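You operate a simulated robot arm through the tools that you are given. There is no shell and no other tool. Be economical: measure what you need, move in short steps, check, and stop when the job is done.

You run a simulated robot arm. Do the job below in one go: nothing can be reset, and whatever is moved stays where it is left.

JOB
Put the purple weight ring from the test bench top on top of the tamper.

The check looks at the end state, three seconds after you hand in, the way a careful person would. Anything else that was tipped, shoved, dropped, spilled or broken makes it a failure.

ROBOT AND FRAMES
A 6-joint arm with a two-finger parallel gripper, fixed in place. Base frame: the origin is at the foot of the arm, x ahead of it, y to its left, z up; the work surface is at about z = 0. Units: m, rad, N and s.
With the tool pointing down near the work surface it reaches from about 0.14 to 0.58 m from the base axis. Its first joint turns from -1.152 to 1.152 rad. Payload 2.1 kg.
Tool frame: the origin (TCP) lies between the finger pads and is the grasp point; the fingertips stand 0.03 m ahead of it; z points along the fingers, y is the line along which they close. The gripper opens to 0.094 m. The fingers are 0.028 m wide and 0.01 m thick; the gripper's body (0.05 by 0.096 m) begins 0.055 m behind the TCP.
Orientation is that of the tool frame in the base frame, as [roll, pitch, yaw] about the fixed x, y, z axes, in that order (R = Rz(yaw) Ry(pitch) Rx(roll)). With the fingers straight down and closing along the base's y, the tool's x points along the base's -x, its y along +y and its z along -z.

CONTROLS
- The arm moves only by the tool send_rows. Its argument "increments" is a list of rows, each an object (a shift or turn left out is 0, a gripper value left out holds the last) with "grip": the closure in counts, from 0 (fully open) to 255 (shut); "slide": the shift along the base's x, y, z in units of 30 mm (1.0 is 30 mm), a list of three; "spin": the turn about the base's z in units of 6 degrees (1.0 is 6 degrees). In form: [{"grip": grip, "slide": [dx, dy, dz], "spin": spin}, ...]. A call has 1 to 20 rows; each row shifts and turns the commanded pose from where the row before left it. A call with a number of a shift or a turn outside -1 to 1 is refused whole. Each row takes 0.2 s and may step no farther than 0.05 m and 0.15 rad from the row before; otherwise, or with a gripper value out of range, the whole call is refused. A pose out of reach is approached as far as the arm can. The call stops where the force on the tool passes 40 N (or 10 N more than at its start, if that is more) or the arm is blocked; 0.2 s more then pass. The fingers move at their own pace (about 0.072 m/s each) and stop on an object; they squeeze with about 36 N. The grip force told is the motor's: it shows also when the fingers shut on nothing. Time passes only in rows, and 0.2 s behind the last, so rows that do not move let the fingers close. It gives the time, the measured TCP pose, the force on the tool (base axes), the opening and the grip force at its end, in the units of the frame above (readings bear some noise), and new pictures: "pictures" is both (left out), scene, wrist or none.
- Cameras (640 x 400 px; columns grow to the right, rows downward): "scene" is fixed at [0.0176, -0.3482, 0.4946]; the picture's right is [0.98, -0.20, 0.00], its down [-0.09, -0.46, -0.89] and it looks along [0.18, 0.87, -0.46] (base axes); focal length 367 px, centre (320, 200). "wrist" rides on the gripper at [0.076, 0.014, -0.102] in the tool frame; the picture's right is [-0.18, 0.98, 0.00], its down [-0.75, -0.14, -0.64] and it looks along [-0.63, -0.12, 0.77] (tool axes); focal length 243 px, centre (320, 200). There is no depth. A picture from a camera that has moved, and an enlarged one, comes with that camera's place and axes in the base frame and with its lens.
- inspect(camera, box): a new picture of the part [left, top, right, bottom] of that camera's present view, enlarged. It takes no simulated time.
- sign_off(): hands the job in; it is judged then, once.

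Go step by step. Nothing tells you positions but the pictures and the camera data: compare them with the known pose of the tool, close in by small moves and look again before you grip or let go. The budget is 90 turns and 170 pictures, counting those below and the enlarged ones. Unless the task says otherwise, let go and move clear before handing in, and close with one line.

The tools are called after "Emit:" as name(argument=value, ...) on one line, values as JSON. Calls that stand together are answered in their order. send_rows: Moves the arm, as the interface text tells. Its arguments: {"type":"object","properties":{"increments":{"type":"array"},"pictures":{"type":"string","enum":["both","scene","wrist","none"]}},"required":["increments"]} The other tools are called the same way: inspect (camera, box) takes an enlarged picture of a part of a camera's view; sign_off () hands the job in.

At the start:

```text
clock: 0.0
tool_pos: [0.2537, 0.157, 0.3001]
orientation: [3.141, 0.0, -3.141]
ft_force: [-0.2, 0.8, 0.2]
grip_width: 0.094
grip_force: 0.1
```

scene: 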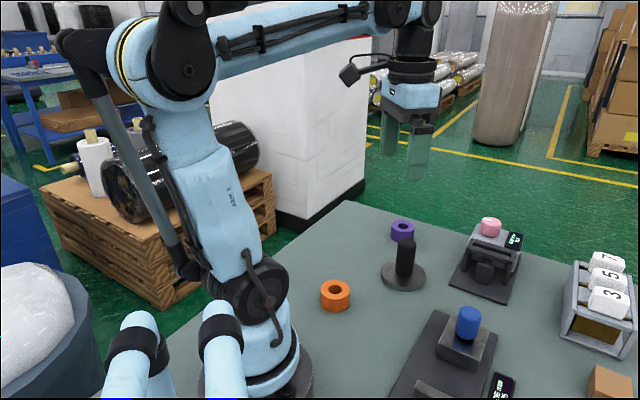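
wrist: 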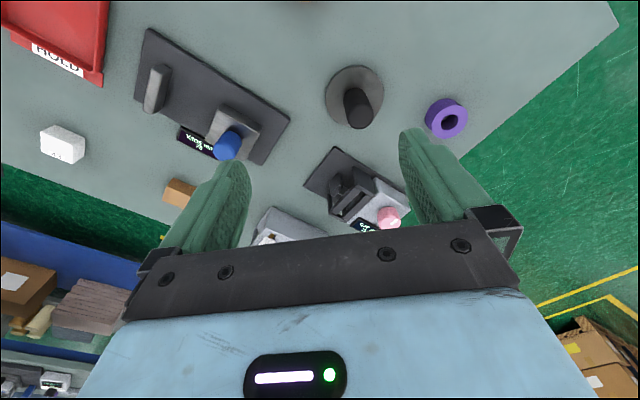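

I see the purple ring lying beyond a black tamper (round base, upright handle), by my estimate near (0.37, 0.36) and (0.305, 0.205). I'll look closer at both.

Emit:
inspect(camera="scene", box=[352, 205, 452, 300])

Emit:
inspect(camera="wrist", box=[300, 40, 500, 165])

```text
4.21 times, centred on (402, 252) of scene
camera zoom: at [0.0176, -0.3482, 0.4946], right [0.98, -0.2, 0.0], down [-0.09, -0.46, -0.89], along [0.18, 0.87, -0.46], focal length 1544 px, centre (-25, -21)
```

zoom: 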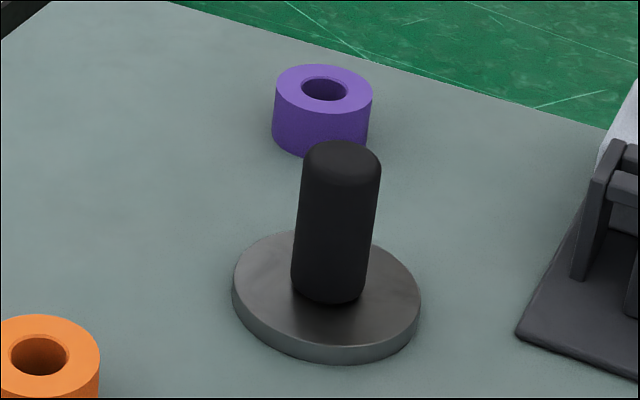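

```text
3.20 times, centred on (400, 102) of wrist
camera zoom: at [0.1766, 0.1716, 0.4007], right [0.18, 0.98, 0.0], down [0.75, -0.14, 0.64], along [0.63, -0.12, -0.77], focal length 776 px, centre (64, 512)
```

zoom: 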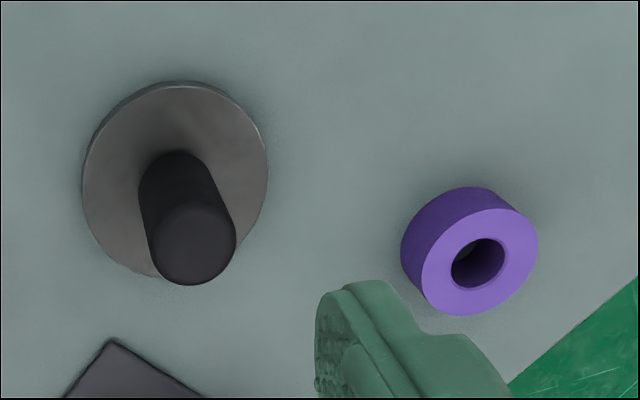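

The ring's hole is narrower than the handle, so the ring must rest flat on the handle's top (about (0.303, 0.200, z 0.092)). I'll move over the ring and come down partway to measure again.

Emit:
send_rows(increments=[{"grip": 0, "slide": [0.495, 0.871, 0]}, {"slide": [0.495, 0.871, 0]}, {"slide": [0.495, 0.871, 0]}, {"slide": [0.495, 0.871, 0]}, {"slide": [0.495, 0.871, 0]}, {"slide": [0.495, 0.871, 0]}, {"slide": [0.495, 0.871, 0]}, {"slide": [0, 0, -1]}, {"slide": [0, 0, -1]}, {"slide": [0, 0, -1]}, {"slide": [0, 0, -1]}, {"slide": [0, 0, -1]}, {}])

```text
clock: 2.8
tool_pos: [0.3581, 0.3411, 0.1471]
orientation: [3.141, 0.002, 3.14]
ft_force: [0.9, 0.2, -0.2]
grip_width: 0.0942
grip_force: 0.1
camera wrist: at [0.2804, 0.3549, 0.2496], right [0.18, 0.98, 0.0], down [0.75, -0.14, 0.64], along [0.63, -0.12, -0.77], focal length 243 px, centre (320, 200)
```

scene: 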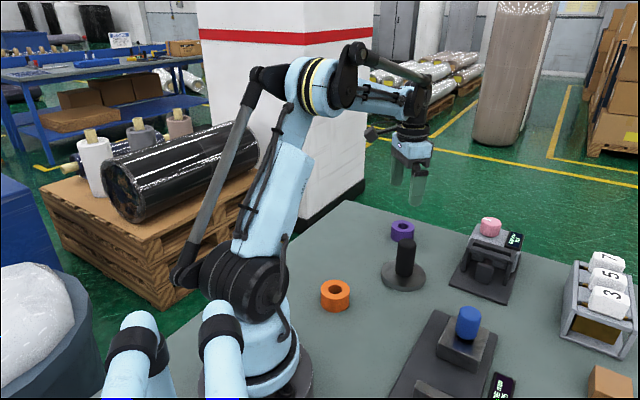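
wrist: 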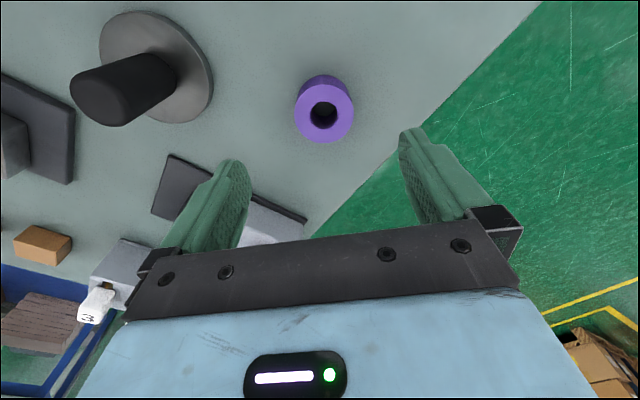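

The wrist view puts the ring at about (0.36, 0.343), already between the fingers. I'll go lower and check again.

Emit:
send_rows(increments=[{"slide": [0.07, 0.07, -1]}, {"slide": [0, 0, -1]}, {"slide": [0, 0, -0.3]}, {}])

Emit:
inspect(camera="scene", box=[352, 165, 452, 260])

```text
clock: 3.8
tool_pos: [0.3616, 0.342, 0.0782]
orientation: [3.141, 0.003, 3.139]
ft_force: [-0.7, -0.1, 0.3]
grip_width: 0.0938
grip_force: 0.1
camera wrist: at [0.2848, 0.3561, 0.1808], right [0.19, 0.98, 0.0], down [0.75, -0.14, 0.64], along [0.63, -0.12, -0.77], focal length 243 px, centre (320, 200)
```

scene: 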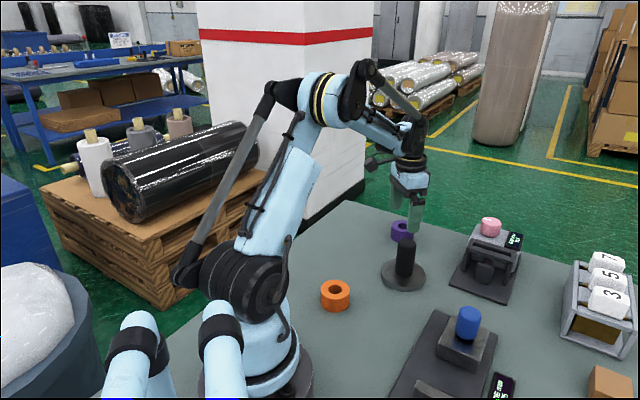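
wrist: 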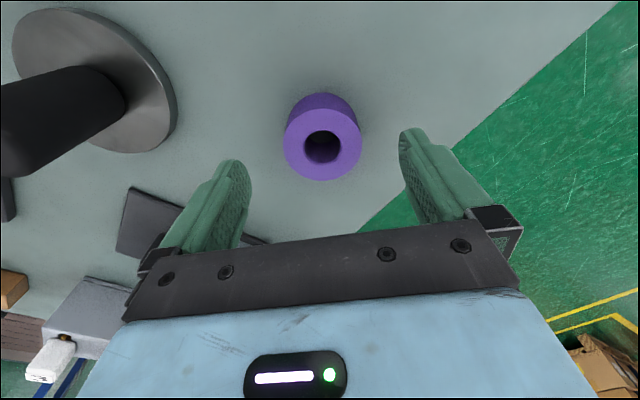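

```text
4.21 times, centred on (402, 212) of scene
camera zoom: at [0.0176, -0.3482, 0.4946], right [0.98, -0.2, 0.0], down [-0.09, -0.46, -0.89], along [0.18, 0.87, -0.46], focal length 1544 px, centre (-25, 147)
```

zoom: 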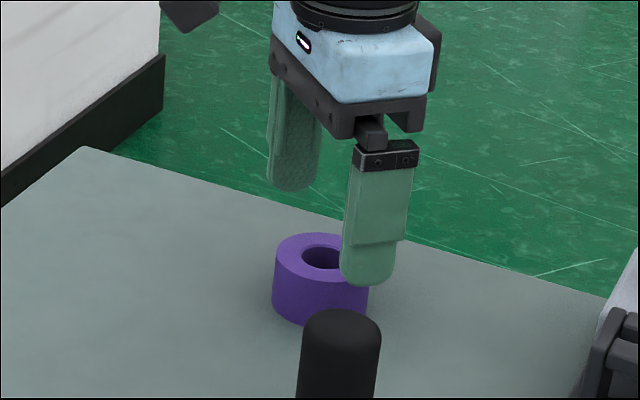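

The ring is centred to within a couple of millimetres at about (0.359, 0.344). I'll lower the gripper around it and close.

Emit:
send_rows(increments=[{"slide": [-0.08, 0.05, -0.5]}, {"slide": [0, 0, -0.5]}, {"slide": [0, 0, -0.37]}, {}])

Emit:
inspect(camera="scene", box=[352, 165, 452, 260])

```text
clock: 4.8
tool_pos: [0.3574, 0.3428, 0.0373]
orientation: [3.141, 0.001, 3.141]
ft_force: [-0.7, -0.8, 0.0]
grip_width: 0.094
grip_force: 0.2
camera wrist: at [0.2804, 0.358, 0.1396], right [0.18, 0.98, 0.0], down [0.75, -0.14, 0.64], along [0.63, -0.12, -0.77], focal length 243 px, centre (320, 200)
```

scene: 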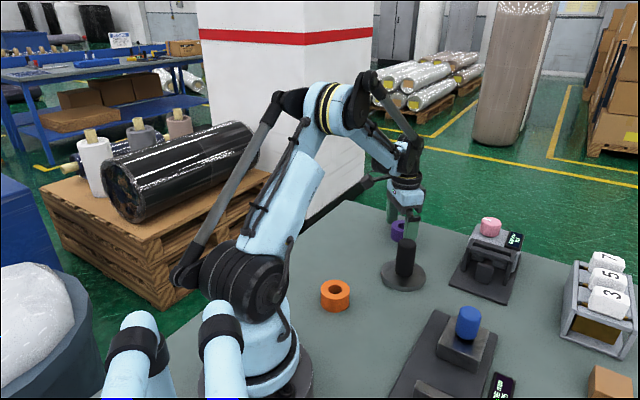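
wrist: 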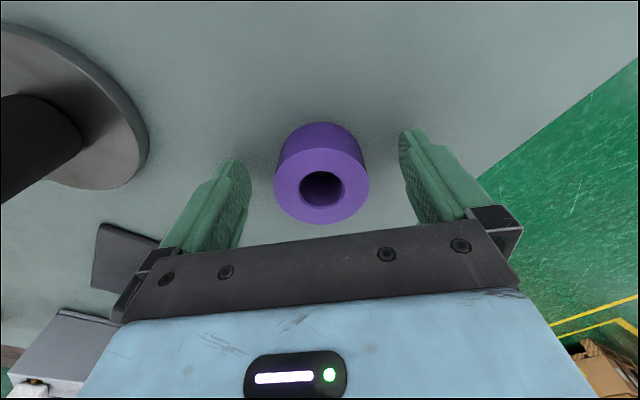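

```text
4.21 times, centred on (402, 212) of scene
camera zoom: at [0.0176, -0.3482, 0.4946], right [0.98, -0.2, 0.0], down [-0.09, -0.46, -0.89], along [0.18, 0.87, -0.46], focal length 1544 px, centre (-25, 147)
```

zoom: 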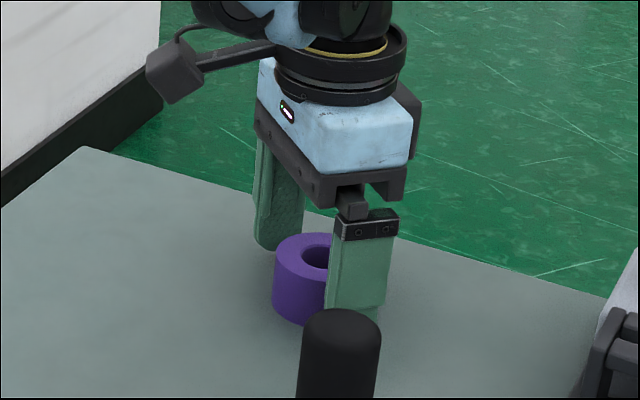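

Ring top is at about z = 0.03 with its centre near (0.3605, 0.344). I'll nudge 3 mm forward and close the fingers.

Emit:
send_rows(increments=[{"slide": [0.09, 0.03, -0.08]}, {}, {"grip": 255}, {"grip": 255}, {"grip": 255}, {"grip": 255}])

```text
clock: 6.2
tool_pos: [0.3601, 0.3441, 0.0369]
orientation: [3.141, 0.001, -3.141]
ft_force: [0.1, 0.1, -0.2]
grip_width: 0.0535
grip_force: 36.0
camera wrist: at [0.2832, 0.3585, 0.1381], right [0.18, 0.98, 0.0], down [0.75, -0.14, 0.64], along [0.63, -0.12, -0.77], focal length 243 px, centre (320, 200)
```

scene: 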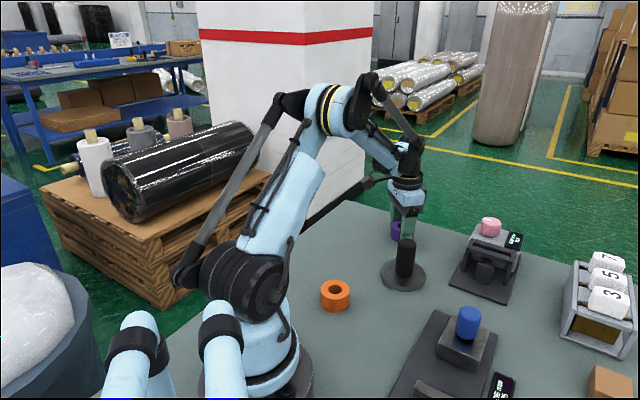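
wrist: 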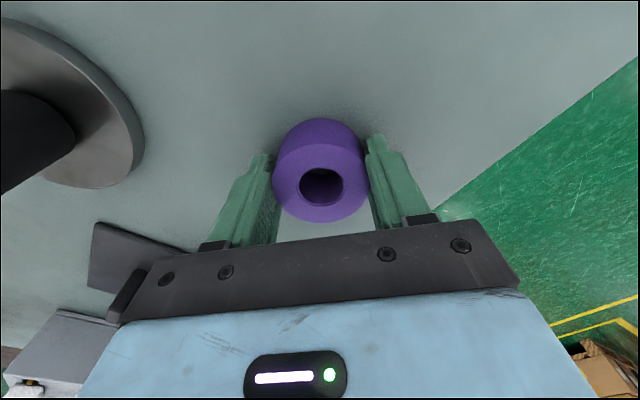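

The ring is gripped (width 53.5 mm) and centred on the TCP. I'll lift it to about z = 0.19 and check that it hangs level.

Emit:
send_rows(increments=[{"slide": [0, 0, 0.5]}, {"slide": [0, 0, 1]}, {"slide": [0, 0, 1]}, {"slide": [0, 0, 1]}, {"slide": [0, 0, 1]}, {"slide": [0, 0, 0.5]}, {}])

Emit:
inspect(camera="scene", box=[352, 140, 452, 235])

```text
clock: 7.8
tool_pos: [0.3615, 0.3443, 0.1855]
orientation: [3.14, 0.002, -3.141]
ft_force: [0.0, -0.3, 0.1]
grip_width: 0.0001
grip_force: 32.4
camera wrist: at [0.2835, 0.3586, 0.2881], right [0.18, 0.98, 0.0], down [0.75, -0.14, 0.64], along [0.63, -0.12, -0.77], focal length 243 px, centre (320, 200)
```

scene: 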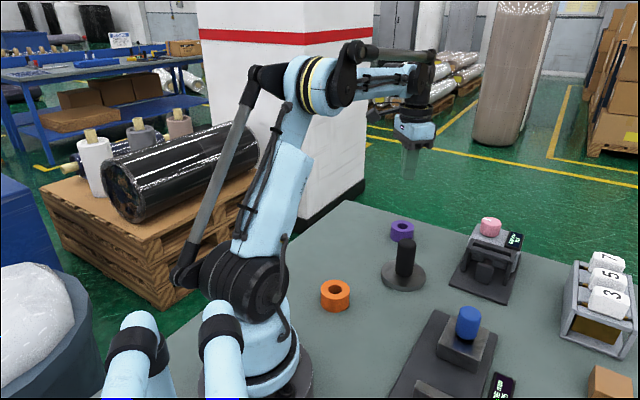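
wrist: 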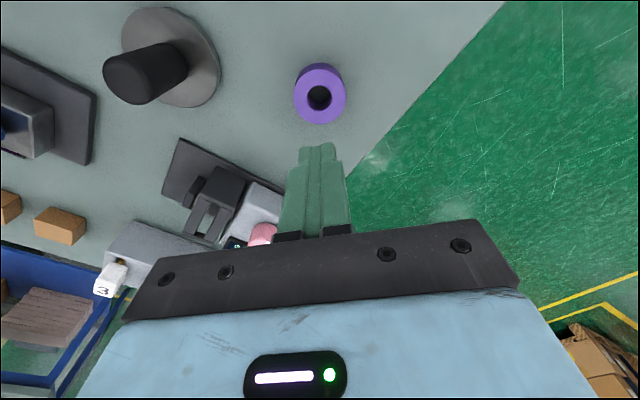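

```text
4.21 times, centred on (402, 188) of scene
camera zoom: at [0.0176, -0.3482, 0.4946], right [0.98, -0.2, 0.0], down [-0.09, -0.46, -0.89], along [0.18, 0.87, -0.46], focal length 1544 px, centre (-25, 253)
```

zoom: 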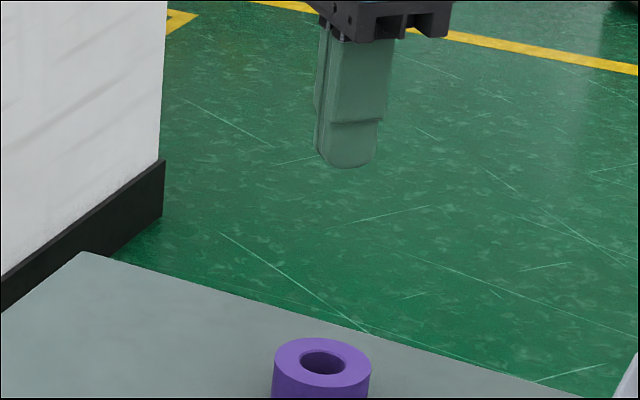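

The ring slipped out during the lift: the fingers are shut on nothing and the ring still stands in its old place, undisturbed. I'll reopen, grip it lower (fingertips just above the bench), and lift slowly.

Emit:
send_rows(increments=[{"grip": 0}, {"grip": 0}, {"grip": 0}, {"grip": 0}, {"slide": [0, 0, -1]}, {"slide": [0, 0, -1]}, {"slide": [0, 0, -1]}, {"slide": [-0.03, 0, -1]}, {"slide": [0, 0, -0.6]}, {"slide": [0, 0, -0.4]}, {}])

Emit:
inspect(camera="wrist", box=[200, 80, 440, 230])

```text
clock: 10.2
tool_pos: [0.36, 0.3449, 0.0357]
orientation: [-3.141, 0.002, 3.141]
ft_force: [0.6, 0.2, 0.3]
grip_width: 0.0941
grip_force: 0.1
camera wrist: at [0.2811, 0.3595, 0.1382], right [0.18, 0.98, 0.0], down [0.75, -0.14, 0.64], along [0.63, -0.12, -0.77], focal length 243 px, centre (320, 200)
```

scene: 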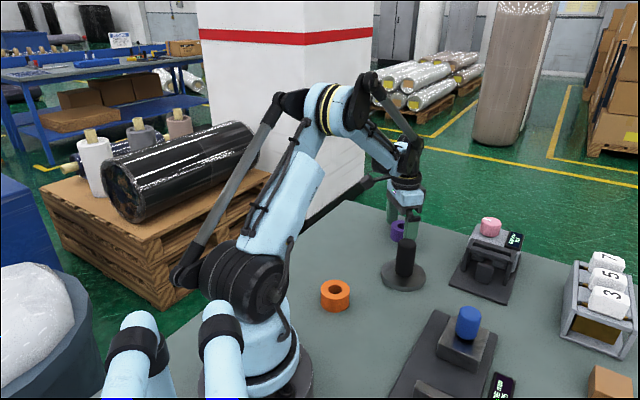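
wrist: 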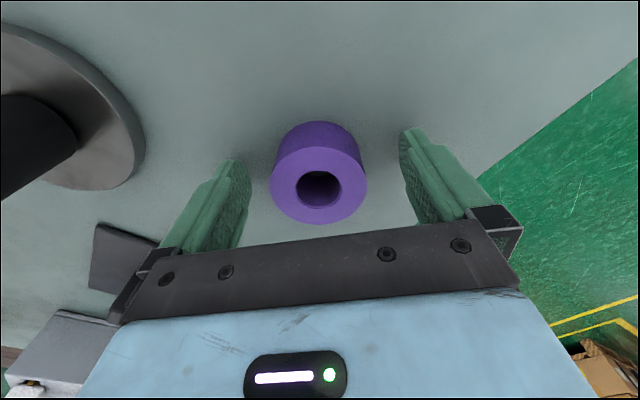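

```text
2.67 times, centred on (320, 155) of wrist
camera zoom: at [0.2811, 0.3595, 0.1382], right [0.18, 0.98, 0.0], down [0.75, -0.14, 0.64], along [0.63, -0.12, -0.77], focal length 647 px, centre (320, 320)
```

zoom: 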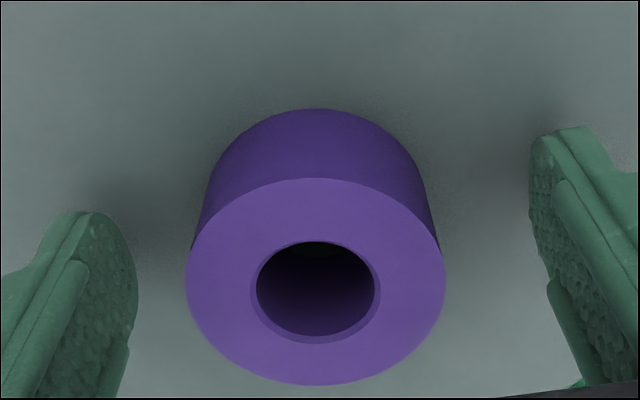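

The ring stands centred between the fingers. I'll drop another 3.5 mm, grip longer, and lift only 15 mm slowly to test the hold.

Emit:
send_rows(increments=[{"slide": [0, 0, -0.12]}, {}, {"grip": 255}, {"grip": 255}, {"grip": 255}, {"grip": 255}, {"grip": 255}, {"grip": 255}], pictures="none")

Emit:
send_rows(increments=[{"slide": [0, 0, 0.05]}, {"slide": [0, 0, 0.05]}, {"slide": [0, 0, 0.1]}, {"slide": [0, 0, 0.1]}, {"slide": [0, 0, 0.1]}, {"slide": [0, 0, 0.1]}])

Emit:
inspect(camera="scene", box=[352, 165, 452, 260])

```text
clock: 12.0
tool_pos: [0.3589, 0.344, 0.0325]
orientation: [3.141, 0.001, 3.141]
ft_force: [-0.1, 0.2, 0.1]
grip_width: 0.0535
grip_force: 36.2
```

```text
clock: 13.4
tool_pos: [0.359, 0.3455, 0.0472]
orientation: [-3.14, 0.003, 3.141]
ft_force: [0.4, 0.0, -1.2]
grip_width: 0.0533
grip_force: 35.4
camera wrist: at [0.2815, 0.3597, 0.15], right [0.18, 0.98, 0.0], down [0.75, -0.14, 0.64], along [0.63, -0.12, -0.77], focal length 243 px, centre (320, 200)
```

scene: 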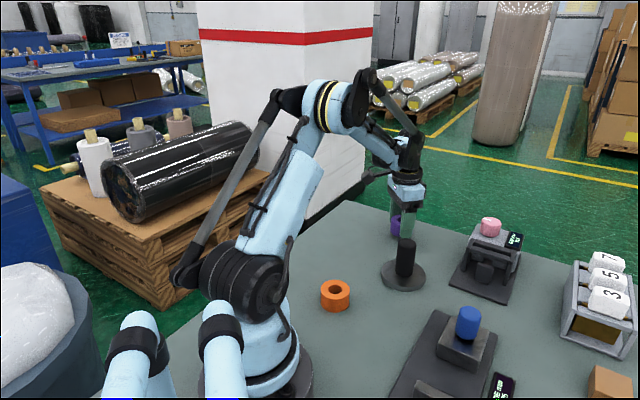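
wrist: 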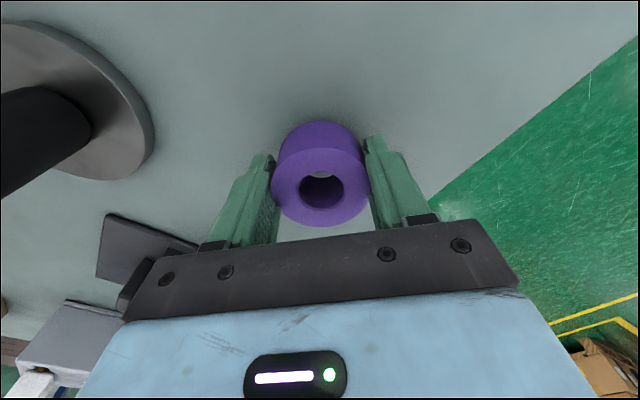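

```text
4.21 times, centred on (402, 212) of scene
camera zoom: at [0.0176, -0.3482, 0.4946], right [0.98, -0.2, 0.0], down [-0.09, -0.46, -0.89], along [0.18, 0.87, -0.46], focal length 1544 px, centre (-25, 147)
```

zoom: 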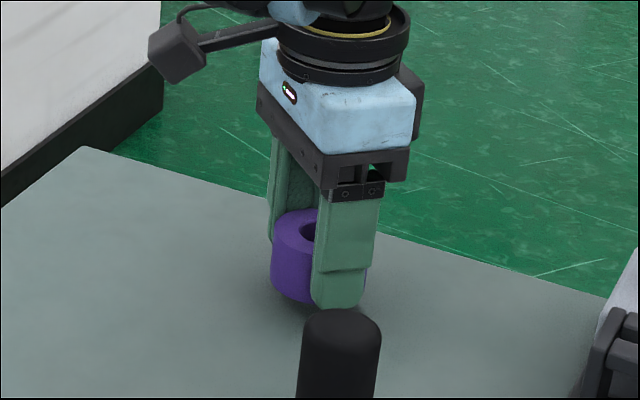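

The ring is lifted and holding now. I'll check whether it sits level in the grip.

Emit:
inspect(camera="wrist", box=[240, 100, 400, 240])

Emit:
inspect(camera="scene", box=[382, 200, 422, 245])

```text
2.86 times, centred on (320, 170) of wrist
camera zoom: at [0.2815, 0.3597, 0.15], right [0.18, 0.98, 0.0], down [0.75, -0.14, 0.64], along [0.63, -0.12, -0.77], focal length 693 px, centre (320, 286)
```

zoom: 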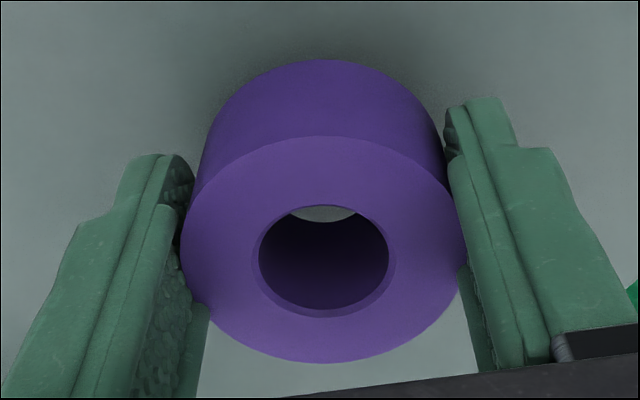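

```text
8.89 times, centred on (402, 222) of scene
camera zoom: at [0.0176, -0.3482, 0.4946], right [0.98, -0.2, 0.0], down [-0.09, -0.46, -0.89], along [0.18, 0.87, -0.46], focal length 3258 px, centre (-409, 0)
```

zoom: 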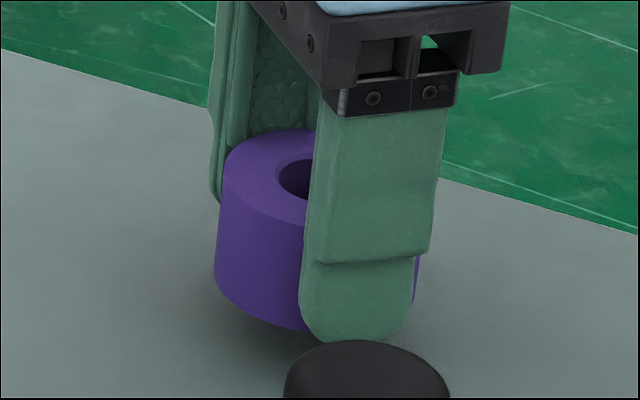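

The ring hangs level to about a degree and centred. I'll raise it gently to about z = 0.165.

Emit:
send_rows(increments=[{"slide": [0, 0, 0.1]}, {"slide": [0, 0, 0.15]}, {"slide": [0, 0, 0.2]}, {"slide": [0, 0, 0.25]}, {"slide": [0, 0, 0.25]}, {"slide": [0, 0, 0.25]}, {"slide": [0, 0, 0.25]}, {"slide": [0, 0, 0.25]}, {"slide": [0, 0, 0.25]}, {"slide": [0, 0, 0.25]}, {"slide": [0, 0, 0.25]}, {"slide": [0, 0, 0.25]}, {"slide": [0, 0, 0.25]}, {"slide": [0, 0, 0.25]}, {"slide": [0, 0, 0.25]}, {"slide": [0, 0, 0.25]}, {"slide": [0, 0, 0.2]}, {"slide": [0, 0, 0.15]}, {"slide": [0, 0, 0.1]}, {}])

Emit:
inspect(camera="wrist", box=[240, 100, 400, 240])

```text
clock: 17.6
tool_pos: [0.3592, 0.3449, 0.1721]
orientation: [3.141, 0.001, -3.141]
ft_force: [-0.5, -0.8, -1.2]
grip_width: 0.0534
grip_force: 35.8
camera wrist: at [0.2816, 0.3594, 0.2741], right [0.18, 0.98, 0.0], down [0.75, -0.14, 0.64], along [0.63, -0.12, -0.77], focal length 243 px, centre (320, 200)
```

scene: 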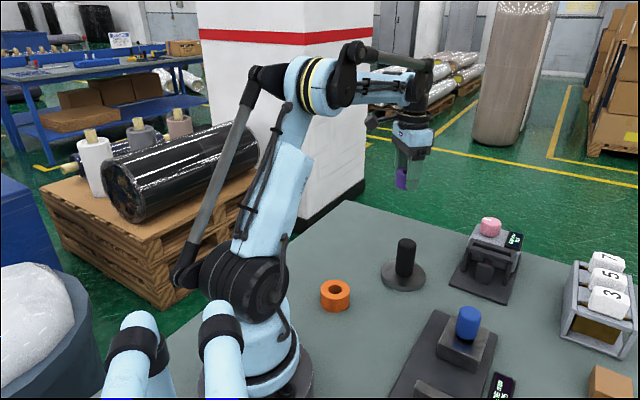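
wrist: 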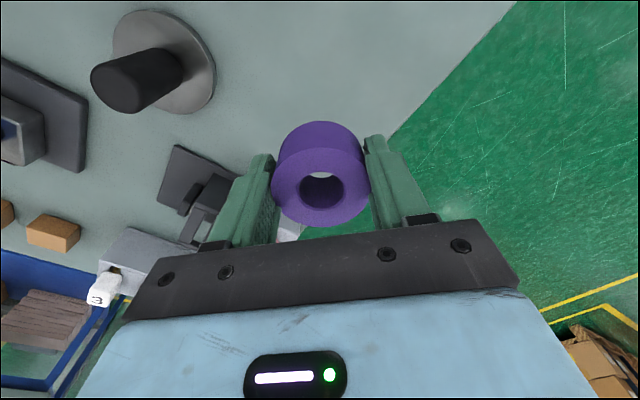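

```text
2.86 times, centred on (320, 170) of wrist
camera zoom: at [0.2816, 0.3594, 0.2741], right [0.18, 0.98, 0.0], down [0.75, -0.14, 0.64], along [0.63, -0.12, -0.77], focal length 693 px, centre (320, 286)
```

zoom: 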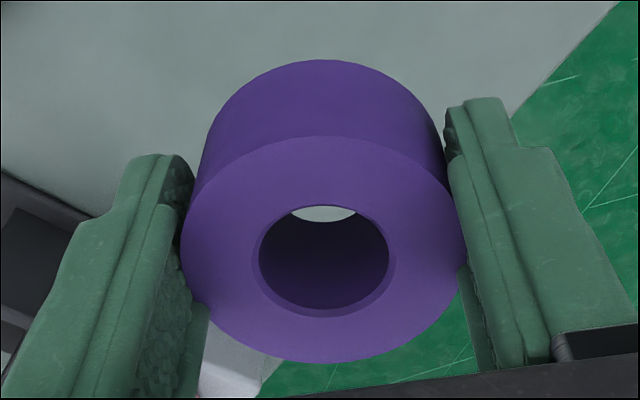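

The ring holds steady. I'll move slowly to just beside the tamper, staying above it, and measure the handle's top again.

Emit:
send_rows(increments=[{"slide": [-0.1, -0.15, 0]}, {"slide": [-0.2, -0.3, 0]}, {"slide": [-0.3, -0.4, 0]}, {"slide": [-0.3, -0.45, 0]}, {"slide": [-0.3, -0.45, 0]}, {"slide": [-0.3, -0.4, 0]}, {"slide": [-0.2, -0.3, 0]}, {"slide": [-0.15, -0.15, 0]}, {}])

Emit:
inspect(camera="wrist", box=[100, 0, 340, 150])

Emit:
inspect(camera="scene", box=[352, 185, 452, 300])

```text
clock: 19.6
tool_pos: [0.3046, 0.2655, 0.1714]
orientation: [-3.141, 0.002, 3.14]
ft_force: [-0.1, 0.0, -1.7]
grip_width: 0.0533
grip_force: 36.1
camera wrist: at [0.2272, 0.2802, 0.2737], right [0.18, 0.98, 0.0], down [0.75, -0.14, 0.64], along [0.63, -0.12, -0.77], focal length 243 px, centre (320, 200)
```

scene: 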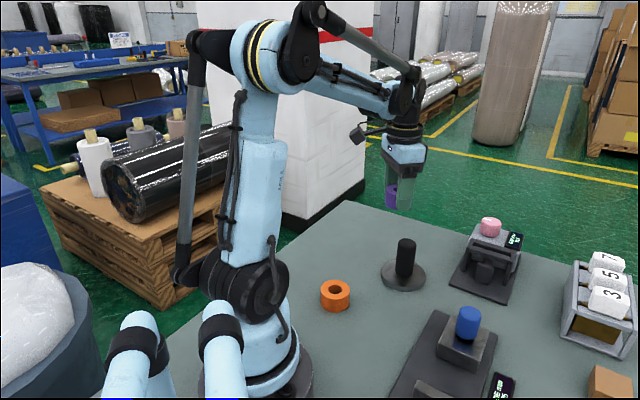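
wrist: 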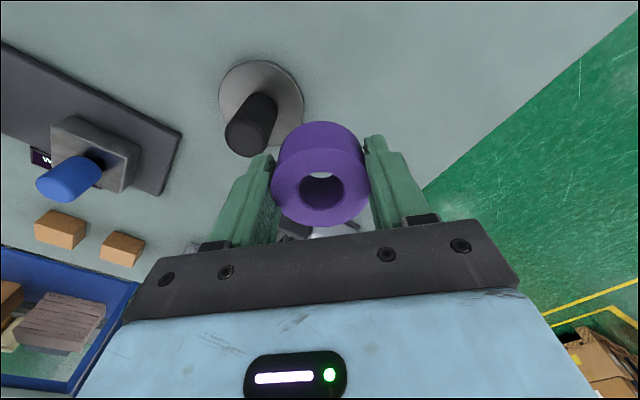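

```text
2.67 times, centred on (220, 75) of wrist
camera zoom: at [0.2272, 0.2802, 0.2737], right [0.18, 0.98, 0.0], down [0.75, -0.14, 0.64], along [0.63, -0.12, -0.77], focal length 647 px, centre (587, 533)
```

zoom: 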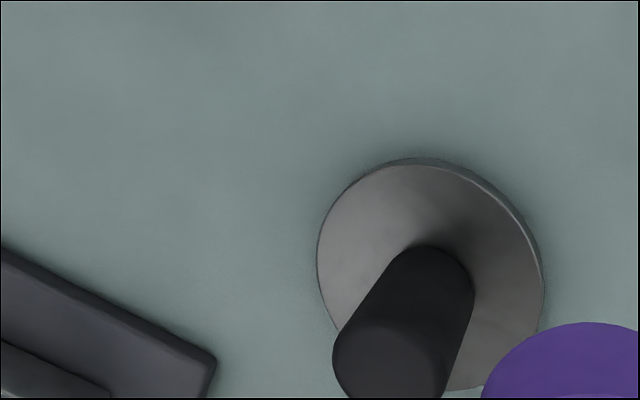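

```text
3.48 times, centred on (402, 242) of scene
camera zoom: at [0.0176, -0.3482, 0.4946], right [0.98, -0.2, 0.0], down [-0.09, -0.46, -0.89], along [0.18, 0.87, -0.46], focal length 1275 px, centre (35, 52)
```

zoom: 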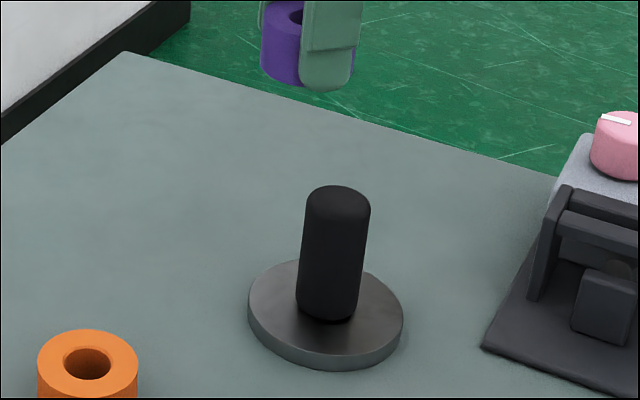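

The handle's top was cut off by the crop; I'll take a better one.

Emit:
inspect(camera="wrist", box=[200, 50, 320, 170])

Emit:
inspect(camera="scene", box=[375, 232, 435, 297])

```text
3.33 times, centred on (260, 110) of wrist
camera zoom: at [0.2272, 0.2802, 0.2737], right [0.18, 0.98, 0.0], down [0.75, -0.14, 0.64], along [0.63, -0.12, -0.77], focal length 809 px, centre (520, 500)
```

zoom: 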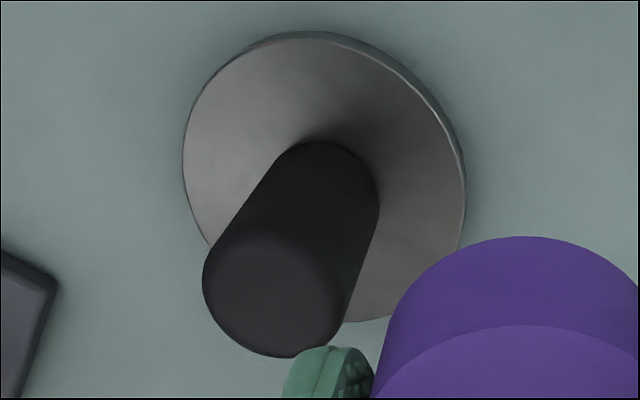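

```text
6.15 times, centred on (405, 264) of scene
camera zoom: at [0.0176, -0.3482, 0.4946], right [0.98, -0.2, 0.0], down [-0.09, -0.46, -0.89], along [0.18, 0.87, -0.46], focal length 2256 px, centre (-203, -197)
```

zoom: 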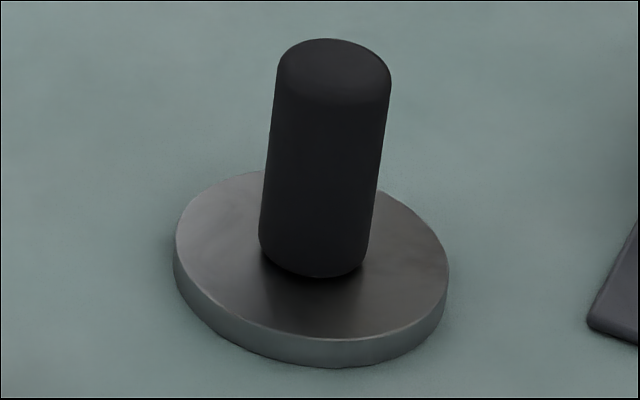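

I take the handle's flat top to be at about (0.304, 0.203, z 0.088), and the ring centre coincides with the TCP. I'll move over it and check the alignment.

Emit:
send_rows(increments=[{"slide": [0, -0.15, 0]}, {"slide": [0, -0.3, 0]}, {"slide": [0, -0.4, 0]}, {"slide": [0, -0.4, 0]}, {"slide": [0, -0.4, 0]}, {"slide": [0, -0.3, 0]}, {"slide": [0, -0.13, 0]}, {}, {"slide": [0, 0, -0.2]}, {"slide": [0, 0, -0.3]}, {"slide": [0, 0, -0.3]}, {"slide": [0, 0, -0.2]}, {}])

Emit:
inspect(camera="wrist", box=[220, 60, 420, 240])

Emit:
inspect(camera="scene", box=[365, 200, 445, 300])

```text
clock: 22.4
tool_pos: [0.3024, 0.2044, 0.1421]
orientation: [3.141, 0.0, 3.14]
ft_force: [0.9, 0.3, -1.0]
grip_width: 0.0535
grip_force: 36.1
camera wrist: at [0.2267, 0.2188, 0.2445], right [0.18, 0.98, 0.0], down [0.75, -0.14, 0.64], along [0.63, -0.12, -0.77], focal length 243 px, centre (320, 200)
```

scene: 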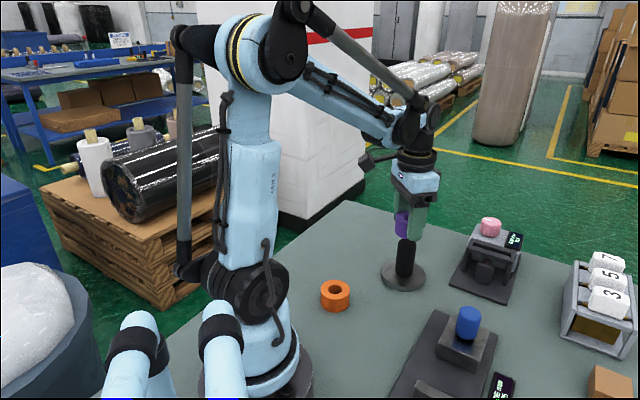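
wrist: 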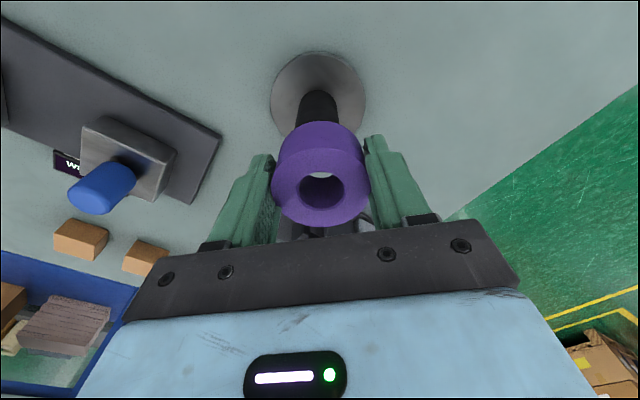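

```text
2.22 times, centred on (320, 150) of wrist
camera zoom: at [0.2267, 0.2188, 0.2445], right [0.18, 0.98, 0.0], down [0.75, -0.14, 0.64], along [0.63, -0.12, -0.77], focal length 539 px, centre (320, 311)
```

zoom: 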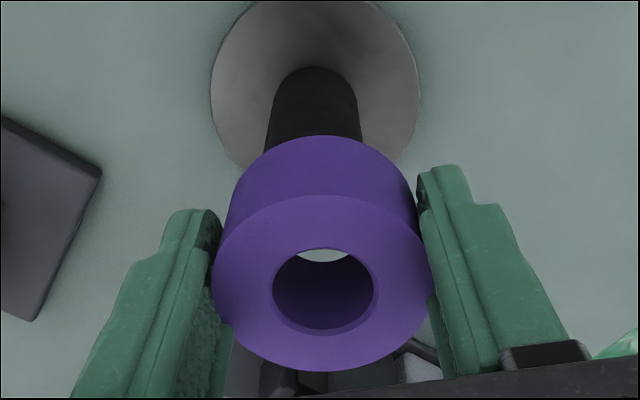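

```text
4.00 times, centred on (405, 250) of scene
camera zoom: at [0.0176, -0.3482, 0.4946], right [0.98, -0.2, 0.0], down [-0.09, -0.46, -0.89], along [0.18, 0.87, -0.46], focal length 1466 px, centre (-20, 0)
```

zoom: 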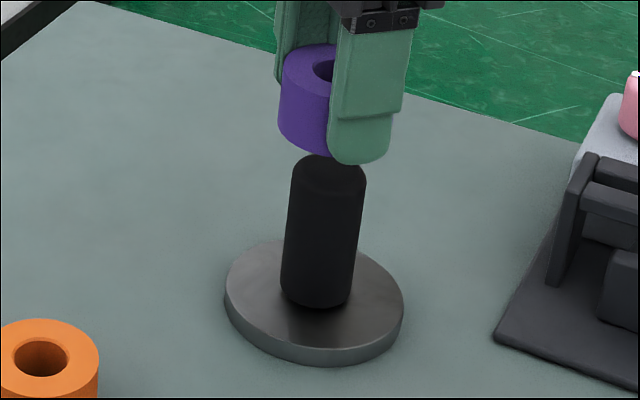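

The ring is about 2.5 mm too far in +y and about 1 mm short in x. I'll correct that, come down to a few millimetres above the handle and look again.

Emit:
send_rows(increments=[{"slide": [0.035, -0.087, 0]}, {"slide": [0, 0, -0.15]}, {"slide": [0, 0, -0.2]}, {"slide": [0, 0, -0.15]}, {}])

Emit:
inspect(camera="wrist", box=[240, 40, 400, 240])

Emit:
inspect(camera="scene", box=[365, 200, 445, 300])

```text
clock: 23.6
tool_pos: [0.3045, 0.2009, 0.128]
orientation: [3.141, 0.0, 3.141]
ft_force: [-0.5, -0.8, -1.2]
grip_width: 0.0534
grip_force: 35.9
camera wrist: at [0.227, 0.2161, 0.2299], right [0.18, 0.98, 0.0], down [0.75, -0.14, 0.64], along [0.63, -0.12, -0.77], focal length 243 px, centre (320, 200)
```

scene: 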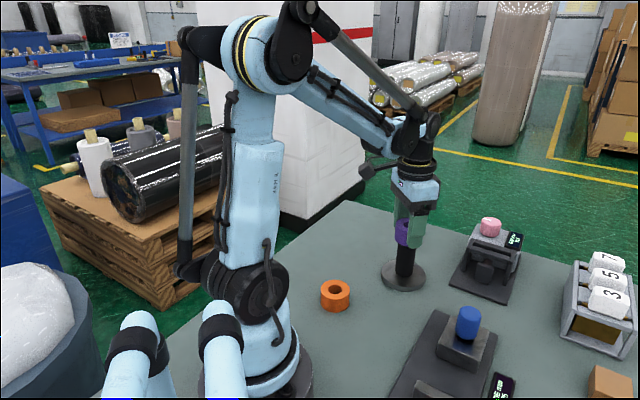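
wrist: 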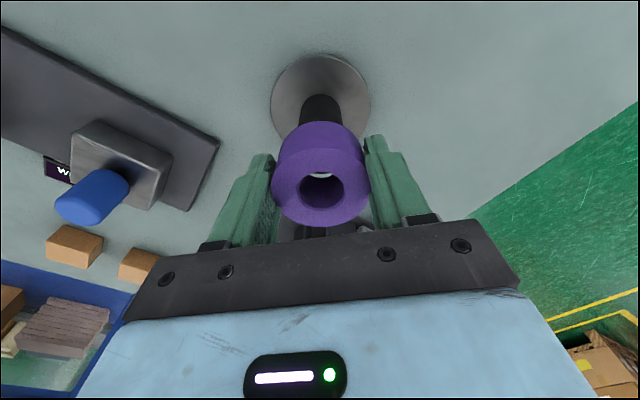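

```text
2.00 times, centred on (320, 140) of wrist
camera zoom: at [0.227, 0.2161, 0.2299], right [0.18, 0.98, 0.0], down [0.75, -0.14, 0.64], along [0.63, -0.12, -0.77], focal length 485 px, centre (320, 320)
```

zoom: 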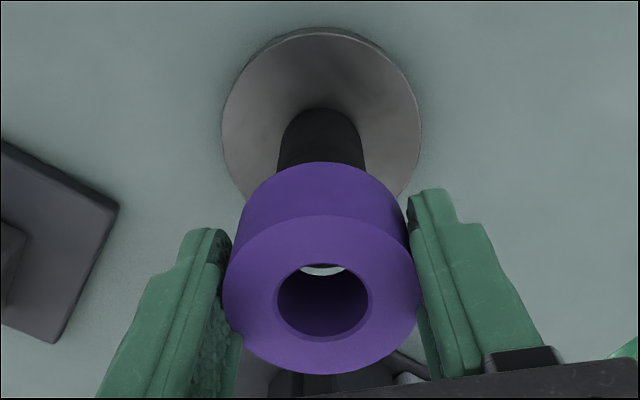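

```text
4.00 times, centred on (405, 250) of scene
camera zoom: at [0.0176, -0.3482, 0.4946], right [0.98, -0.2, 0.0], down [-0.09, -0.46, -0.89], along [0.18, 0.87, -0.46], focal length 1466 px, centre (-20, 0)
```

zoom: 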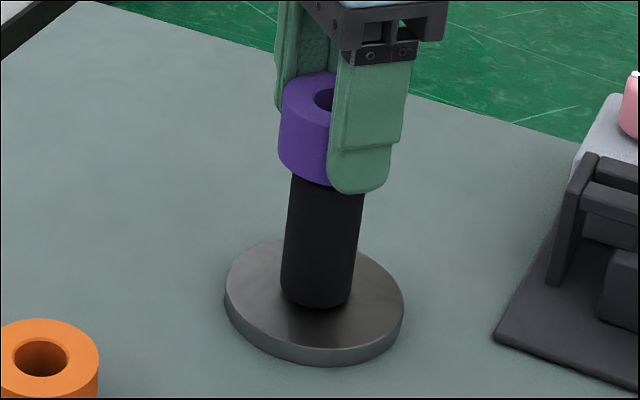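

Alignment now looks good to within about 1 mm in both views. I'll lower in small steps and watch the force for contact.

Emit:
send_rows(increments=[{"slide": [0.015, 0, -0.05]}, {"slide": [0, 0, -0.05]}, {"slide": [0, 0, -0.05]}, {}])

Emit:
inspect(camera="scene", box=[380, 215, 430, 260])

Emit:
inspect(camera="wrist", box=[270, 110, 370, 230])

```text
clock: 24.6
tool_pos: [0.3049, 0.1999, 0.1225]
orientation: [-3.141, 0.002, 3.14]
ft_force: [0.2, -0.8, -0.5]
grip_width: 0.0532
grip_force: 35.5
camera wrist: at [0.2281, 0.2152, 0.225], right [0.18, 0.98, 0.0], down [0.75, -0.14, 0.64], along [0.63, -0.12, -0.77], focal length 243 px, centre (320, 200)
```

scene: 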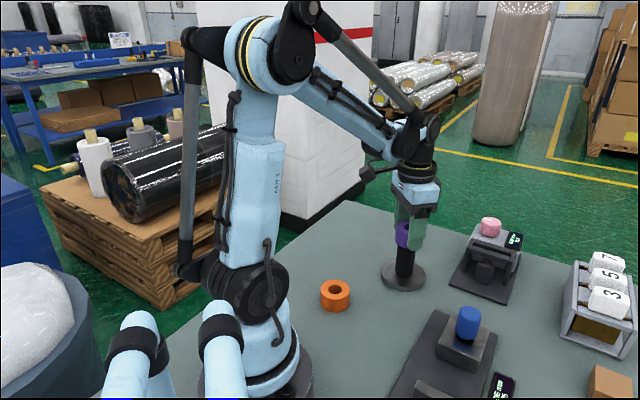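
wrist: 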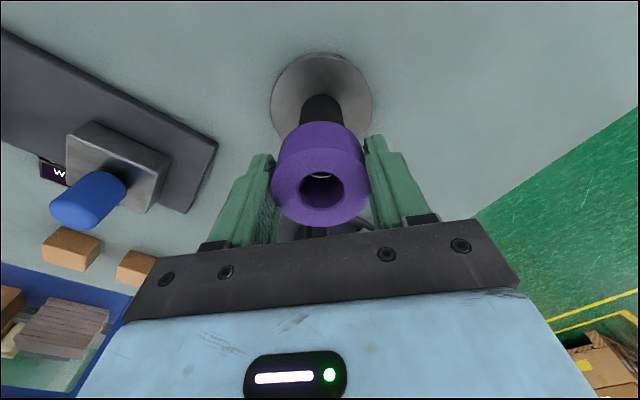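

```text
8.89 times, centred on (405, 238) of scene
camera zoom: at [0.0176, -0.3482, 0.4946], right [0.98, -0.2, 0.0], down [-0.09, -0.46, -0.89], along [0.18, 0.87, -0.46], focal length 3258 px, centre (-436, -133)
```

zoom: 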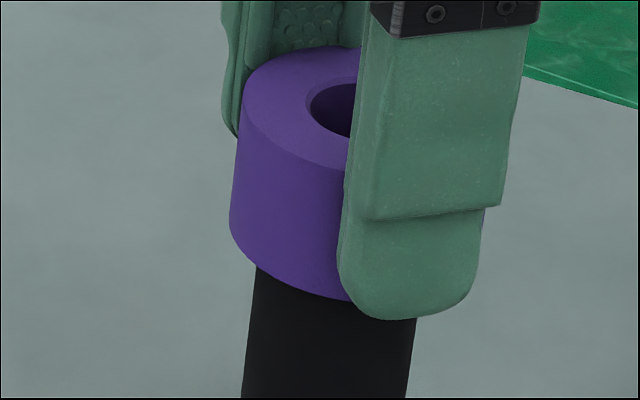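

```text
3.33 times, centred on (320, 170) of wrist
camera zoom: at [0.2281, 0.2152, 0.225], right [0.18, 0.98, 0.0], down [0.75, -0.14, 0.64], along [0.63, -0.12, -0.77], focal length 809 px, centre (320, 300)
```

zoom: 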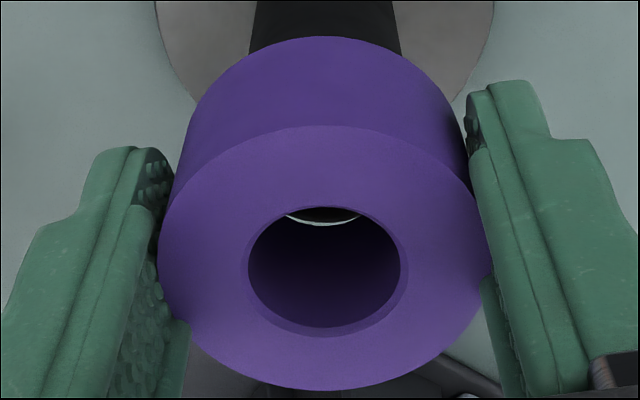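

The handle's dark top can now be seen centred through the ring's hole, with a thin bright gap remaining. I'll continue in millimetre steps.

Emit:
send_rows(increments=[{"slide": [0, 0, -0.04]}, {"slide": [0, 0, -0.04]}, {}], pictures="none")

Emit:
inspect(camera="wrist", box=[270, 110, 370, 230])

```text
clock: 25.4
tool_pos: [0.3039, 0.2019, 0.1198]
orientation: [3.141, 0.002, 3.141]
ft_force: [0.3, -0.6, -1.4]
grip_width: 0.0532
grip_force: 35.5
```

```text
3.33 times, centred on (320, 170) of wrist
camera zoom: at [0.2275, 0.2156, 0.2219], right [0.18, 0.98, 0.0], down [0.75, -0.14, 0.64], along [0.63, -0.12, -0.77], focal length 809 px, centre (320, 300)
```

zoom: 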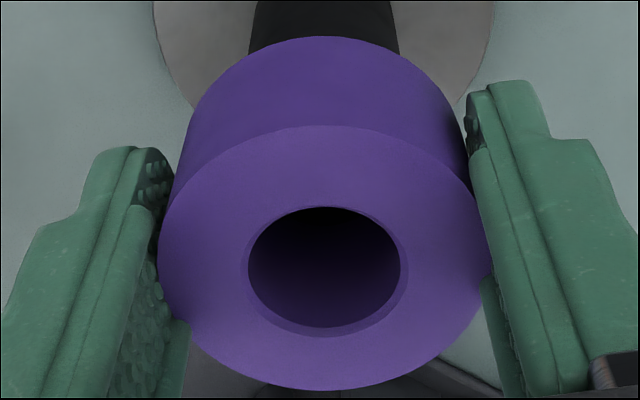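

The gap is closed in view; no clear contact force yet. I'll continue by about 1 mm at a time.

Emit:
send_rows(increments=[{"slide": [0, 0, -0.033]}, {}], pictures="none")

Emit:
send_rows(increments=[{"slide": [0, 0, -0.033]}, {}], pictures="none")

```text
clock: 26.0
tool_pos: [0.305, 0.2009, 0.1199]
orientation: [-3.142, -0.001, 3.14]
ft_force: [-4.9, -7.9, 39.3]
grip_width: 0.0535
grip_force: 35.5
```

```text
clock: 26.3
tool_pos: [0.3047, 0.2006, 0.1196]
orientation: [-3.14, 0.0, 3.139]
ft_force: [-1.6, -1.1, 10.4]
grip_width: 0.0535
grip_force: 36.1
stopped in row 1: the force on the tool passed its limit (the readings are from after the stop); the commanded pose is now the measured one
```

Contact: the ring is pressed on the handle's top. I'll ease off slightly and look before letting go.

Emit:
send_rows(increments=[{"slide": [0, 0, 0.01]}, {}])

Emit:
inspect(camera="scene", box=[365, 210, 445, 300])

Emit:
inspect(camera="wrist", box=[240, 40, 400, 240])

```text
clock: 26.9
tool_pos: [0.3055, 0.2019, 0.1184]
orientation: [-3.14, 0.0, 3.141]
ft_force: [-0.1, -0.5, -1.9]
grip_width: 0.0535
grip_force: 35.5
camera wrist: at [0.2278, 0.2162, 0.2218], right [0.19, 0.98, 0.0], down [0.75, -0.14, 0.64], along [0.63, -0.12, -0.77], focal length 243 px, centre (320, 200)
```

scene: 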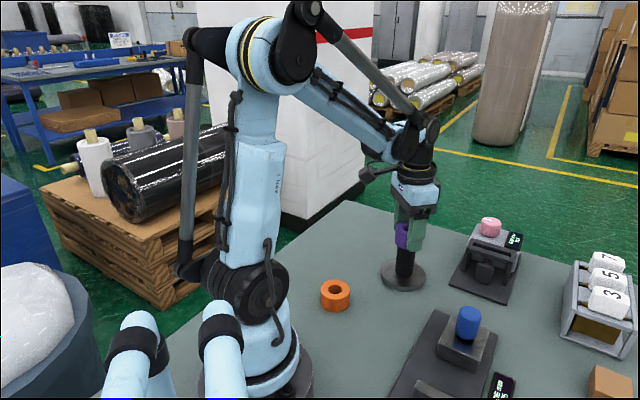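
wrist: 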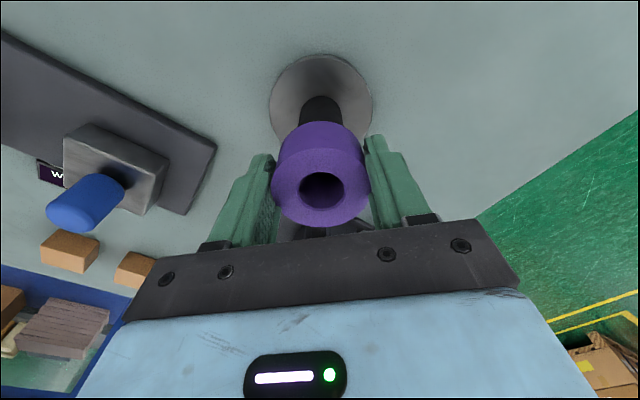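

```text
4.44 times, centred on (405, 255) of scene
camera zoom: at [0.0176, -0.3482, 0.4946], right [0.98, -0.2, 0.0], down [-0.09, -0.46, -0.89], along [0.18, 0.87, -0.46], focal length 1629 px, centre (-58, -44)
```

zoom: 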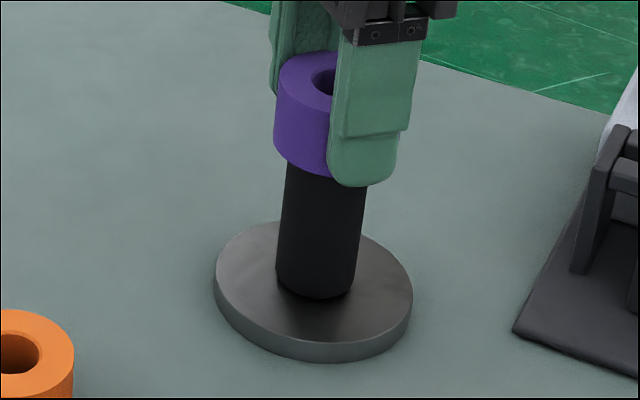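

```text
2.00 times, centred on (320, 140) of wrist
camera zoom: at [0.2278, 0.2162, 0.2218], right [0.19, 0.98, 0.0], down [0.75, -0.14, 0.64], along [0.63, -0.12, -0.77], focal length 485 px, centre (320, 320)
```

zoom: 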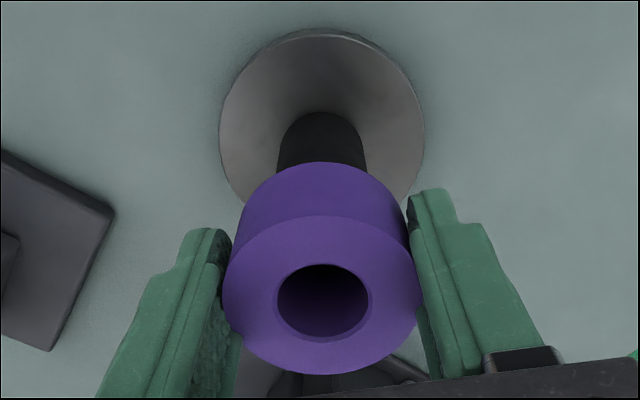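

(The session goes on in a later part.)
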